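You operate a simulated robot arm through the tools that you are given. There is no shell and no other tool. Be economical: measure what you need, move in short steps, check, and stop when the job is done.

You run a simulated robot arm. Do the job below in one go: nothing can be reset, and whatever is moved stays where it is left.

## Task
Take the yellow spirit level from the feed table and put it on the filter there.

The check looks at the end state, three seconds after you hand in, the way a careful person would. Anything else that was tipped, shoved, dropped, spilled or broken makes it a failure.

## Robot
A 7-joint arm with a two-finger parallel gripper, fixed in place. Base frame: the origin is at the foot of the arm, x ahead of it, y to its left, z up; the work surface is at about z = 0. Lengths are in mm, angles in degrees, forces in N, time in s.
With the tool pointing down near the work surface it reaches from about 220 to 580 mm from the base axis. Its first joint turns from -66.0 to 66.0 degrees. Payload 2.5 kg.
The tool frame sits at the grasp point between the pads (the TCP): z along the fingers, y along the line on which they close. The tips reach 23 mm beyond it. Largest opening 94 mm; finger width 38, thickness 10; the body of the gripper, 54 by 96 mm, starts 39 mm behind the TCP.
Orientation is told as [roll, pitch, yaw] about the base's x, y, z axes, in that order, counted from this pose: with the fingers straight down and closing along the base's y, the tool's x points along the base's -x, its y along +y and its z along -z.

## Interface
- The arm moves only by the tool drive_tool. Its argument "steps" is a list of rows, each an object (a shift or turn left out is 0, a gripper value left out holds the last) with "xyz": the shift along the tool's x, y, z in mm, a list of three; "turn": the turn, a rotation vector about the tool's x, y, z in degrees, a list of three; "fingers": the finger opening in mm, from 0 to 94. In form: [{"xyz": [dx, dy, dz], "turn": [ax, ay, az], "fingers": fingers}, ...]. A call has 1 to 10 rows; each row shifts and turns the commanded pose from where the row before left it, along the tool's axes as they then stand. Each row takes 0.2 s and may step no farther than 50 mm and 8.6 degrees from the row before; otherwise, or with a gripper value out of range, the whole call is refused. Where a pose cannot be reached the arm comes as near as it can. A force on the tool above 40 N (or 10 N above the force at the start of the call, whichever is more), or a blocked arm, ends the call early, and 0.2 s more pass. The fingers move at their own pace (about 108 mm/s each) and stop on an object; they squeeze with about 28 N. The grip force told is the motor's: it shows also when the fingers shut on nothing. Time passes only in rows, and 0.2 s behind the last, so rows that do not move let the fingers close. It gives the time, the measured TCP pose, the force on the tool (base axes), the opening and the grip force at its end, in the units of the frame above (readings bear some noise).
- Cameras (640 x 400 px; columns grow to the right, rows downward): "scene" is fixed at [127.8, -426.8, 546.8]; the picture's right is [0.81, -0.58, 0.00], its down [-0.39, -0.54, -0.75] and it looks along [0.43, 0.61, -0.67] (base axes); focal length 344 px, centre (320, 200). "wrist" rides on the gripper at [86, 16, -75] in the tool frame; the picture's right is [-0.18, 0.98, 0.00], its down [-0.58, -0.11, -0.81] and it looks along [-0.79, -0.15, 0.59] (tool axes); focal length 243 px, centre (320, 200). There is no depth. A picture from a camera that has moved, and an enlarged one, comes with that camera's place and axes in the base frame and with its lens. The place of the scene camera against the robot may be out by one fixed shift of up to 25 mm in any direction.
- capture(camera): a new picture of that camera. No time passes.
- zoom(camera, box): a new picture of the part [left, top, right, bottom] of that camera's present view, enlarged. No time passes.
- job_done(): hands the job in; it is judged then, once.

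Go step by step. Nothing tells you positions but the pictures and the camera data: compare them with the known pose of the tool, close in by small moves and look again before you grip or let go. The budget is 90 turns and 46 pictures, counting those below and the enlarged ones. Unless the task says otherwise, let go and move clear before handing in, and close with one line.

The tools are called by a JSON object that holds its "api" and its "payload". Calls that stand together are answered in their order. drive_tool: Moves the arm, as the interface text tells. Its arguments: {"type":"object","properties":{"steps":{"type":"array"}},"required":["steps"]} The other tools are called the same way: capture (camera) takes a picture; zoom (camera, box) takes an enlarged picture of a part of a camera's view; job_done () hands the job in.

At the start:

```text
time: 0.0
tcp_pos: [414.6, -201.3, 236.5]
tool_rot: [0.0, 0.0, 0.1]
wrist_force: [0.3, -0.5, -0.3]
finger_gap: 94.2
gripper_force: 0.1
```

scene: 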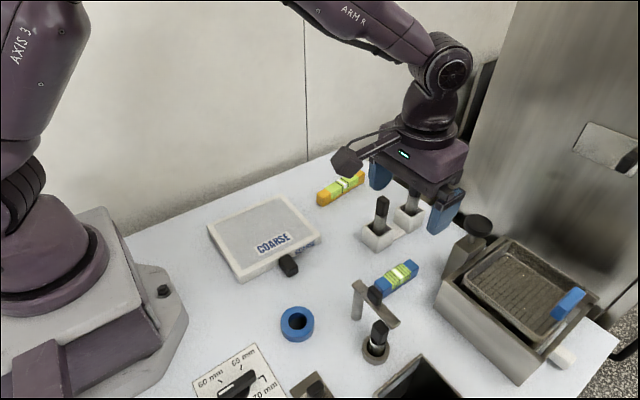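
wrist: 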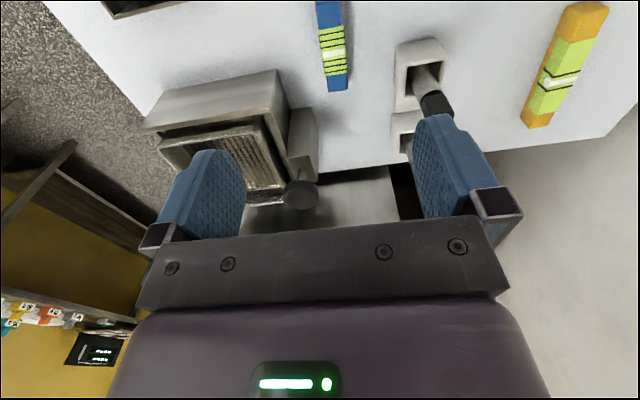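

The yellow level lies at the far side of the table, and the "COARSE" panel could be the filter. I'll enlarge the view to identify things.

{"api": "zoom", "payload": {"camera": "scene", "box": [190, 150, 450, 312]}}

{"api": "zoom", "payload": {"camera": "scene", "box": [180, 230, 452, 400]}}

{"api": "zoom", "payload": {"camera": "scene", "box": [400, 200, 640, 400]}}

```text
2.46 times, centred on (320, 231) of scene
camera zoom: at [127.8, -426.8, 546.8], right [0.81, -0.58, 0.0], down [-0.39, -0.54, -0.75], along [0.43, 0.61, -0.67], focal length 847 px, centre (320, 124)
```

zoom: 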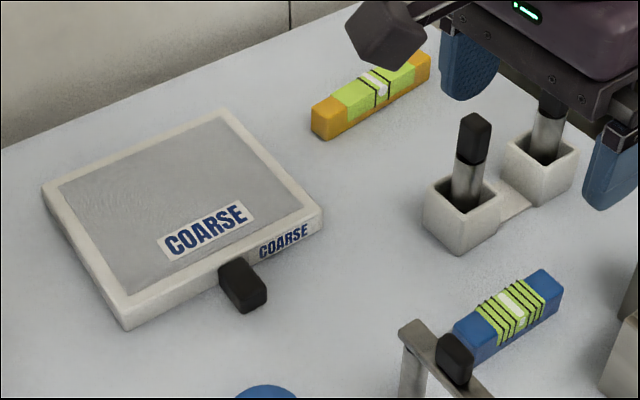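

```text
2.35 times, centred on (316, 315) of scene
camera zoom: at [127.8, -426.8, 546.8], right [0.81, -0.58, 0.0], down [-0.39, -0.54, -0.75], along [0.43, 0.61, -0.67], focal length 809 px, centre (329, -71)
```

zoom: 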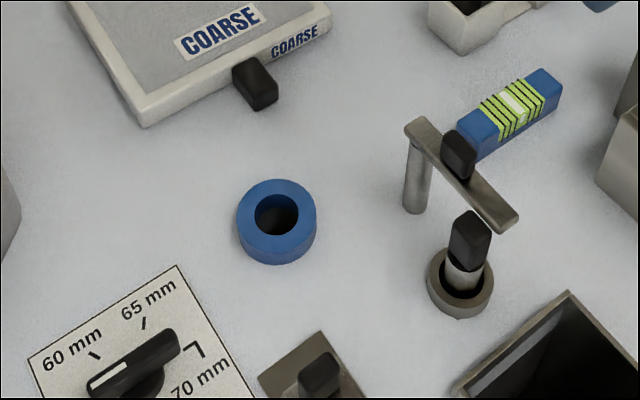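

```text
2.00 times, centred on (520, 300) of scene
camera zoom: at [127.8, -426.8, 546.8], right [0.81, -0.58, 0.0], down [-0.39, -0.54, -0.75], along [0.43, 0.61, -0.67], focal length 688 px, centre (-80, 0)
```

zoom: 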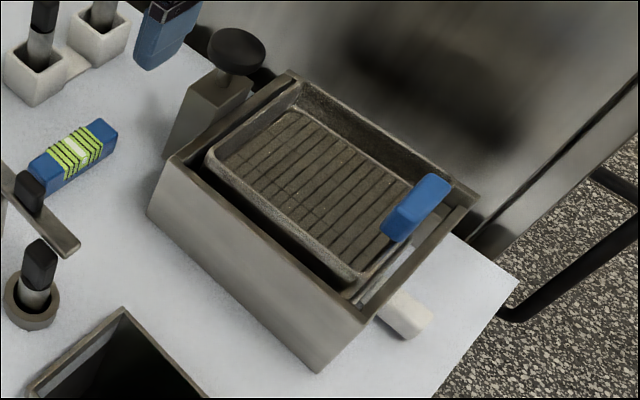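

The level looks to be near (511, 62), lying roughly along x. The COARSE filter is centred near (287, 33), roughly axis-aligned. I'll move over towards the level while staying high.

{"api": "drive_tool", "payload": {"steps": [{"xyz": [-12, 44, 0]}, {"xyz": [-12, 44, 0]}, {"xyz": [-12, 44, 0]}, {"xyz": [-12, 44, 0]}, {"xyz": [-12, 44, 0]}, {"xyz": [-12, 43, 0]}, {"xyz": [0, 0, 40]}, {"xyz": [0, 0, 20]}]}}

{"api": "capture", "payload": {"camera": "wrist"}}

{"api": "capture", "payload": {"camera": "scene"}}

```text
time: 1.8
tcp_pos: [487.5, 61.9, 175.7]
tool_rot: [-0.1, 0.1, -0.1]
wrist_force: [-0.1, 0.2, 0.0]
finger_gap: 94.2
gripper_force: 0.1
```

```text
40 pictures are left
camera wrist: at [401.2, 76.7, 251.1], right [0.18, 0.98, 0.0], down [0.58, -0.11, 0.81], along [0.79, -0.15, -0.59], focal length 243 px, centre (320, 200)
```

wrist: 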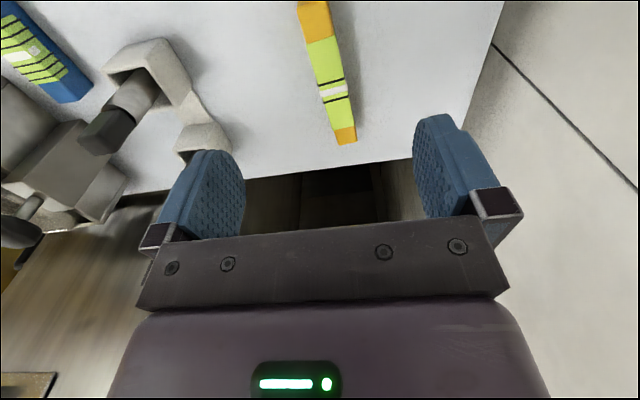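

```text
39 pictures are left
```

scene: 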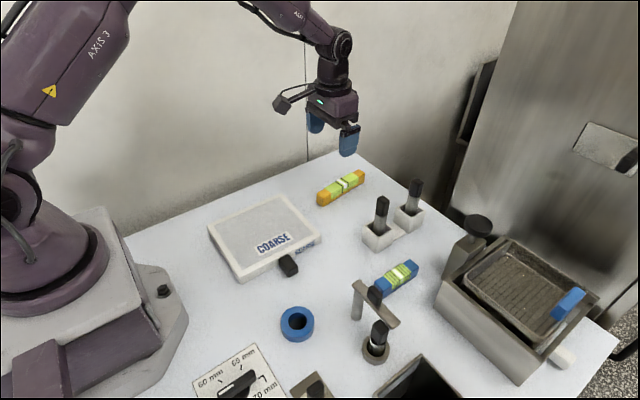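

{"api": "zoom", "payload": {"camera": "wrist", "box": [200, 0, 440, 150]}}

{"api": "zoom", "payload": {"camera": "scene", "box": [290, 160, 386, 220]}}

```text
2.67 times, centred on (320, 75) of wrist
camera zoom: at [401.2, 76.7, 251.1], right [0.18, 0.98, 0.0], down [0.58, -0.11, 0.81], along [0.79, -0.15, -0.59], focal length 647 px, centre (320, 533)
```

zoom: 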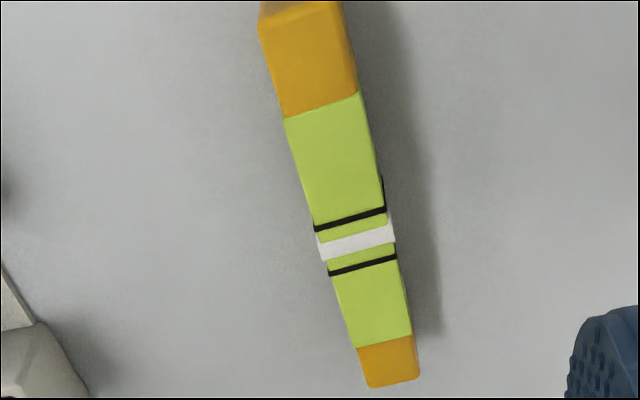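

```text
6.67 times, centred on (338, 190) of scene
camera zoom: at [127.8, -426.8, 546.8], right [0.81, -0.58, 0.0], down [-0.39, -0.54, -0.75], along [0.43, 0.61, -0.67], focal length 2293 px, centre (200, 267)
```

zoom: 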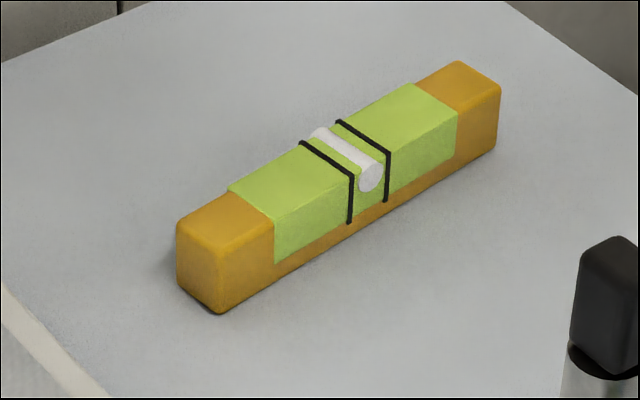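

The level's centre comes out near (527, 66). It is about 138 × 28 mm, about 28 mm high and turned about +4.5°. I'll line up above it, come partway down and check.

{"api": "drive_tool", "payload": {"steps": [{"xyz": [-39.5, 3.8, 0]}, {"turn": [0, 0, -4.5]}, {"xyz": [0, 0, 45]}, {"xyz": [0, 0, 40]}, {}]}}

{"api": "capture", "payload": {"camera": "wrist"}}

{"api": "zoom", "payload": {"camera": "scene", "box": [270, 110, 430, 210]}}

```text
time: 3.0
tcp_pos: [524.5, 65.6, 90.5]
tool_rot: [-0.1, -0.1, 4.5]
wrist_force: [-0.7, 0.1, 0.6]
finger_gap: 94.1
gripper_force: 0.0
```

```text
36 pictures are left
camera wrist: at [439.4, 73.3, 165.2], right [0.11, 0.99, 0.0], down [0.59, -0.06, 0.81], along [0.8, -0.09, -0.59], focal length 243 px, centre (320, 200)
```

wrist: 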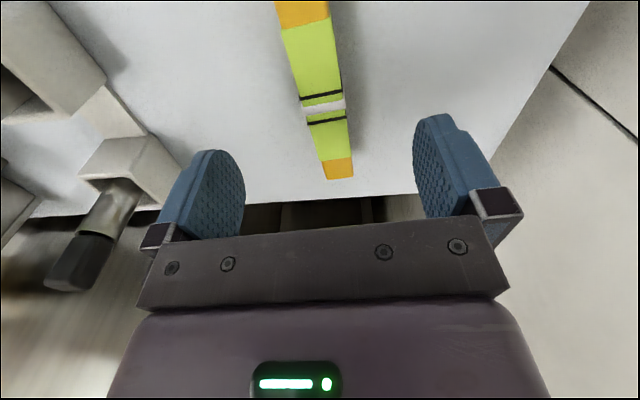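

```text
4.00 times, centred on (350, 160) of scene
camera zoom: at [127.8, -426.8, 546.8], right [0.81, -0.58, 0.0], down [-0.39, -0.54, -0.75], along [0.43, 0.61, -0.67], focal length 1376 px, centre (200, 360)
```

zoom: 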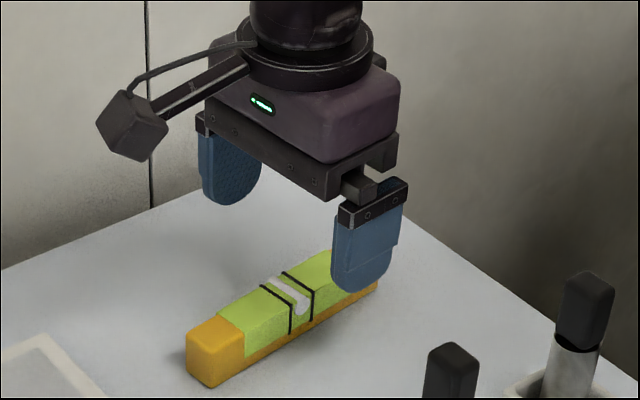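

The level sits between the fingers: its centre measures (526, 65). I'll go down and close.

{"api": "drive_tool", "payload": {"steps": [{"xyz": [-2, 0, 30]}, {"xyz": [0, 0, 24]}, {"xyz": [0, 0, 9]}, {}]}}

{"api": "zoom", "payload": {"camera": "scene", "box": [270, 130, 430, 230]}}

```text
time: 4.0
tcp_pos: [525.8, 64.9, 26.8]
tool_rot: [0.0, 0.1, 4.5]
wrist_force: [0.2, 0.1, 0.1]
finger_gap: 94.0
gripper_force: 0.0
```

```text
4.00 times, centred on (350, 180) of scene
camera zoom: at [127.8, -426.8, 546.8], right [0.81, -0.58, 0.0], down [-0.39, -0.54, -0.75], along [0.43, 0.61, -0.67], focal length 1376 px, centre (200, 280)
```

zoom: 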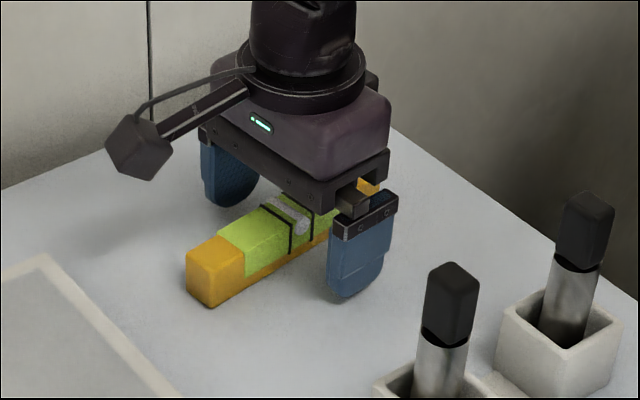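

{"api": "drive_tool", "payload": {"steps": [{"fingers": 50}, {"fingers": 20}, {"fingers": 20}, {"fingers": 20}, {"fingers": 20}]}}

{"api": "zoom", "payload": {"camera": "scene", "box": [270, 130, 430, 230]}}

```text
time: 5.2
tcp_pos: [528.0, 65.5, 28.7]
tool_rot: [0.0, 0.0, 4.5]
wrist_force: [0.3, 0.9, 0.5]
finger_gap: 23.4
gripper_force: 27.6
```

```text
4.00 times, centred on (350, 180) of scene
camera zoom: at [127.8, -426.8, 546.8], right [0.81, -0.58, 0.0], down [-0.39, -0.54, -0.75], along [0.43, 0.61, -0.67], focal length 1376 px, centre (200, 280)
```

zoom: 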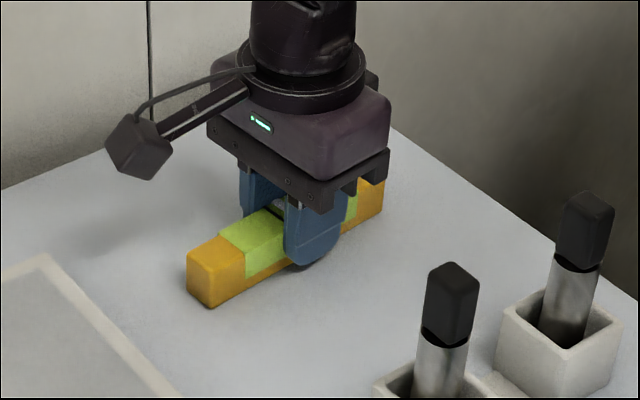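

It is gripped, with a gap of 23 mm. I'll lift it, square it up and carry it towards the filter.

{"api": "drive_tool", "payload": {"steps": [{"xyz": [0, 0, -20]}, {"xyz": [0, 0, -40]}, {"xyz": [0, 0, -45]}, {"turn": [0, 0, 4.5]}, {"xyz": [46, -6, 0]}, {"xyz": [46, -6, 0]}, {"xyz": [46, -7, 0]}, {}]}}

{"api": "capture", "payload": {"camera": "scene"}}

{"api": "capture", "payload": {"camera": "wrist"}}

```text
time: 7.0
tcp_pos: [389.5, 45.9, 133.0]
tool_rot: [0.0, 0.0, -0.1]
wrist_force: [0.5, 0.4, -1.2]
finger_gap: 23.6
gripper_force: 27.7
```

```text
32 pictures are left
```

scene: 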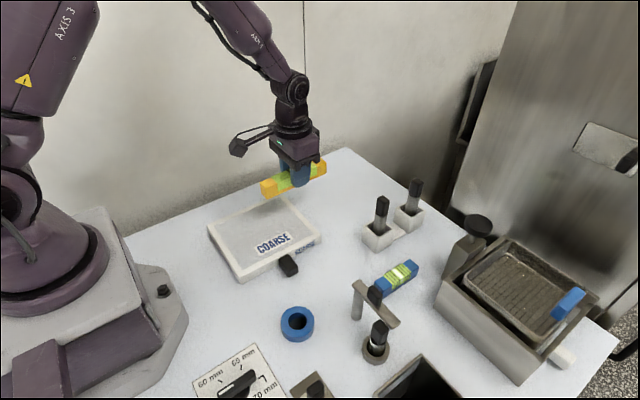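

```text
31 pictures are left
camera wrist: at [303.9, 61.8, 208.4], right [0.18, 0.98, 0.0], down [0.58, -0.11, 0.81], along [0.79, -0.15, -0.59], focal length 243 px, centre (320, 200)
```

wrist: 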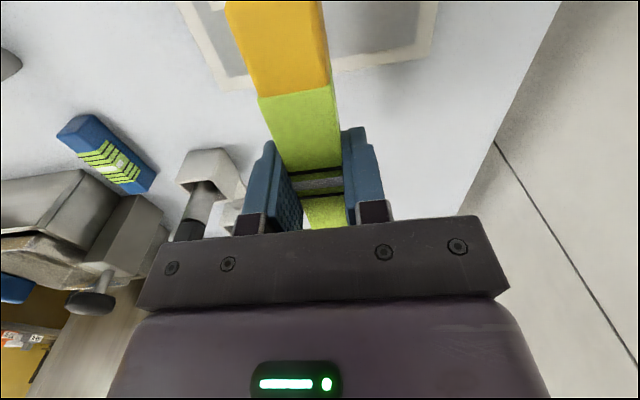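

The filter's far edge is at about x = 395 and its y range is about −40 to 120, so I take the centre as (305, 40). I'll move above it and come partway down.

{"api": "drive_tool", "payload": {"steps": [{"xyz": [43, -3, 0]}, {"xyz": [42, -3, 0]}, {"xyz": [0, 0, 30]}, {"xyz": [0, 0, 25]}, {}]}}

{"api": "zoom", "payload": {"camera": "scene", "box": [180, 140, 372, 300]}}

{"api": "capture", "payload": {"camera": "wrist"}}

```text
time: 8.2
tcp_pos: [304.8, 39.4, 78.9]
tool_rot: [-0.1, 0.0, -0.1]
wrist_force: [0.1, 0.8, 0.5]
finger_gap: 23.5
gripper_force: 28.6
```

```text
2.50 times, centred on (276, 220) of scene
camera zoom: at [127.8, -426.8, 546.8], right [0.81, -0.58, 0.0], down [-0.39, -0.54, -0.75], along [0.43, 0.61, -0.67], focal length 860 px, centre (430, 150)
```

zoom: 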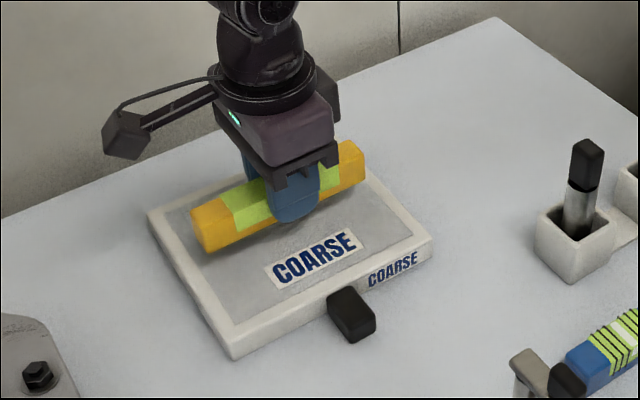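

```text
29 pictures are left
camera wrist: at [218.7, 55.2, 153.3], right [0.18, 0.98, 0.0], down [0.58, -0.11, 0.81], along [0.79, -0.15, -0.59], focal length 243 px, centre (320, 200)
```

wrist: 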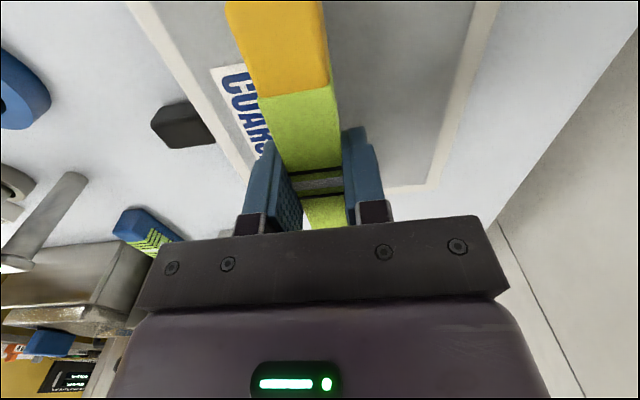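

It is over the filter and well centred, about 10 mm towards +y. I'll shift slightly and lower until it touches.

{"api": "drive_tool", "payload": {"steps": [{"xyz": [0, -7, 0]}, {"xyz": [0, 0, 10]}, {"xyz": [0, 0, 8]}, {}]}}

{"api": "zoom", "payload": {"camera": "scene", "box": [196, 160, 340, 290]}}

```text
time: 9.2
tcp_pos: [304.4, 34.1, 59.1]
tool_rot: [0.0, 0.0, -0.1]
wrist_force: [-0.2, 0.7, -1.0]
finger_gap: 23.5
gripper_force: 28.0
```

```text
3.08 times, centred on (268, 225) of scene
camera zoom: at [127.8, -426.8, 546.8], right [0.81, -0.58, 0.0], down [-0.39, -0.54, -0.75], along [0.43, 0.61, -0.67], focal length 1058 px, centre (480, 123)
```

zoom: 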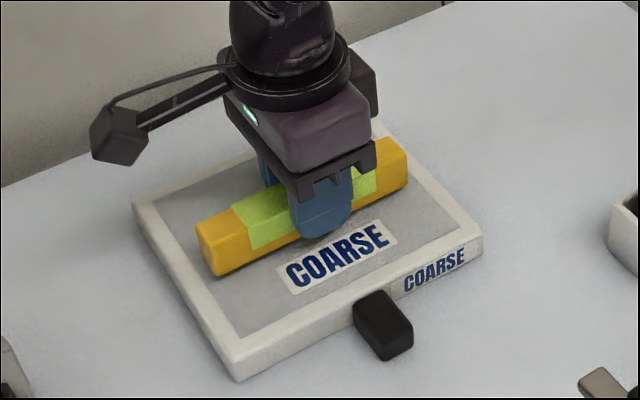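

{"api": "drive_tool", "payload": {"steps": [{"xyz": [0, 0, 2]}, {"xyz": [0, 0, 1]}, {"xyz": [0, 0, 1]}, {}]}}

```text
time: 10.2
tcp_pos: [304.3, 33.1, 56.9]
tool_rot: [0.0, 0.0, 0.0]
wrist_force: [0.2, 0.5, -1.4]
finger_gap: 23.8
gripper_force: 28.5
```

{"api": "drive_tool", "payload": {"steps": [{"xyz": [0, 0, 1]}, {"xyz": [0, 0, 1]}, {}]}}

{"api": "zoom", "payload": {"camera": "scene", "box": [220, 180, 300, 230]}}

```text
time: 11.0
tcp_pos: [305.0, 32.1, 55.2]
tool_rot: [0.0, 0.0, 0.1]
wrist_force: [0.1, 0.0, -0.7]
finger_gap: 23.3
gripper_force: 27.9
```

```text
8.00 times, centred on (260, 205) of scene
camera zoom: at [127.8, -426.8, 546.8], right [0.81, -0.58, 0.0], down [-0.39, -0.54, -0.75], along [0.43, 0.61, -0.67], focal length 2751 px, centre (800, 160)
```

zoom: 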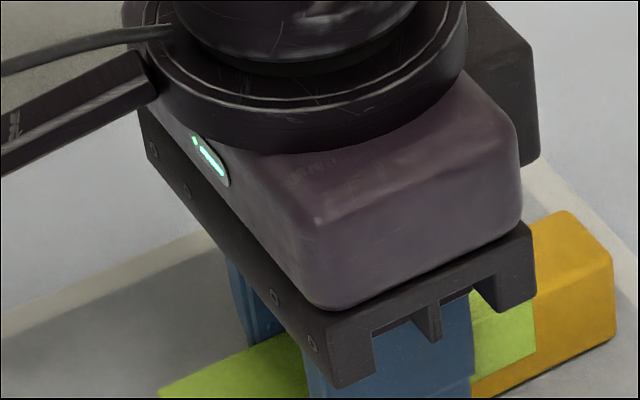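

{"api": "drive_tool", "payload": {"steps": [{"xyz": [0, 0, 1]}, {}, {"xyz": [0, 0, 1]}, {}, {"xyz": [0, 0, 1]}, {}]}}

{"api": "zoom", "payload": {"camera": "scene", "box": [220, 200, 300, 250]}}

```text
time: 12.4
tcp_pos: [305.8, 32.6, 53.1]
tool_rot: [-0.1, 0.0, 0.0]
wrist_force: [-3.8, -0.4, 18.5]
finger_gap: 23.5
gripper_force: 27.8
```

```text
8.00 times, centred on (260, 225) of scene
camera zoom: at [127.7, -426.8, 546.8], right [0.81, -0.58, 0.0], down [-0.39, -0.54, -0.75], along [0.44, 0.61, -0.67], focal length 2751 px, centre (800, 0)
```

zoom: 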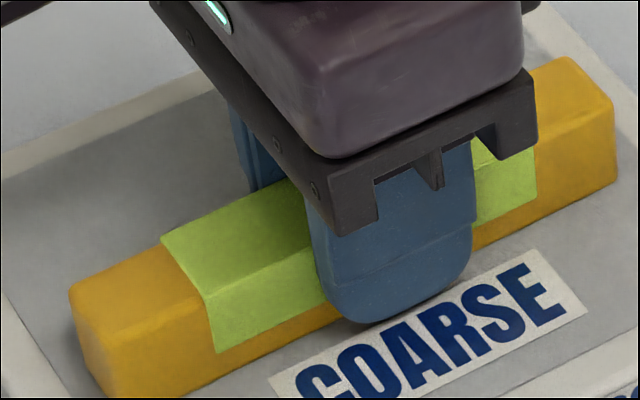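

It has made contact, at 18 N. I'll ease up about 1 mm, open, and retreat straight up.

{"api": "drive_tool", "payload": {"steps": [{"xyz": [0, 0, -0.8]}, {}, {"fingers": 40}, {"fingers": 60}, {}, {}]}}

{"api": "drive_tool", "payload": {"steps": [{"xyz": [0, 0, -15]}, {"xyz": [0, 0, -35]}, {"xyz": [0, 0, -45]}, {"xyz": [0, 0, -45]}, {}]}}

{"api": "capture", "payload": {"camera": "scene"}}

{"api": "zoom", "payload": {"camera": "scene", "box": [196, 170, 340, 290]}}

```text
time: 13.8
tcp_pos: [304.1, 33.2, 52.3]
tool_rot: [0.0, 0.0, 0.1]
wrist_force: [-0.4, 0.2, -0.2]
finger_gap: 59.8
gripper_force: 0.1
```

```text
time: 15.0
tcp_pos: [304.8, 32.7, 190.6]
tool_rot: [0.0, 0.0, 0.1]
wrist_force: [0.0, -0.9, 1.1]
finger_gap: 59.8
gripper_force: 0.0
```

```text
25 pictures are left
```

scene: 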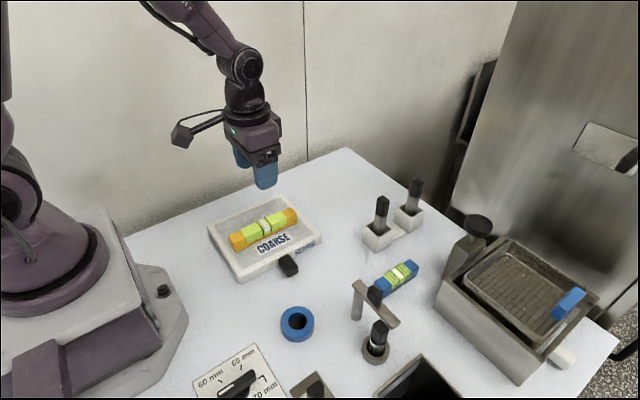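

```text
3.33 times, centred on (268, 230) of scene
camera zoom: at [127.7, -426.8, 546.8], right [0.81, -0.58, 0.0], down [-0.39, -0.54, -0.75], along [0.43, 0.61, -0.67], focal length 1146 px, centre (493, 100)
```

zoom: 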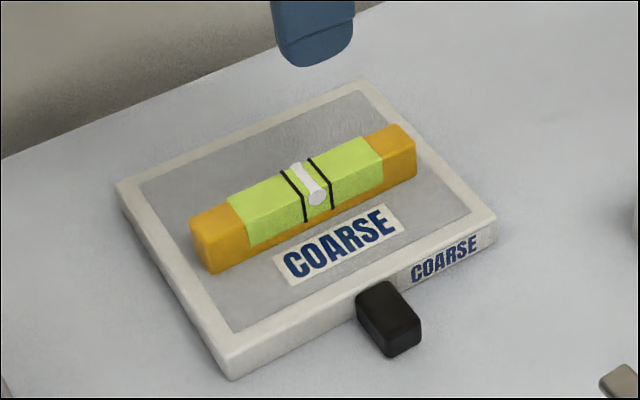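

The level lies flat on the COARSE filter, the gripper is clear and nothing else has moved. I'm handing in.

{"api": "job_done", "payload": {}}

```text
The job is handed in.
```

The yellow spirit level is resting flat on the filter marked COARSE, which I took to be the one meant; the gripper is clear, nothing else appears to have moved, and the job is handed in.
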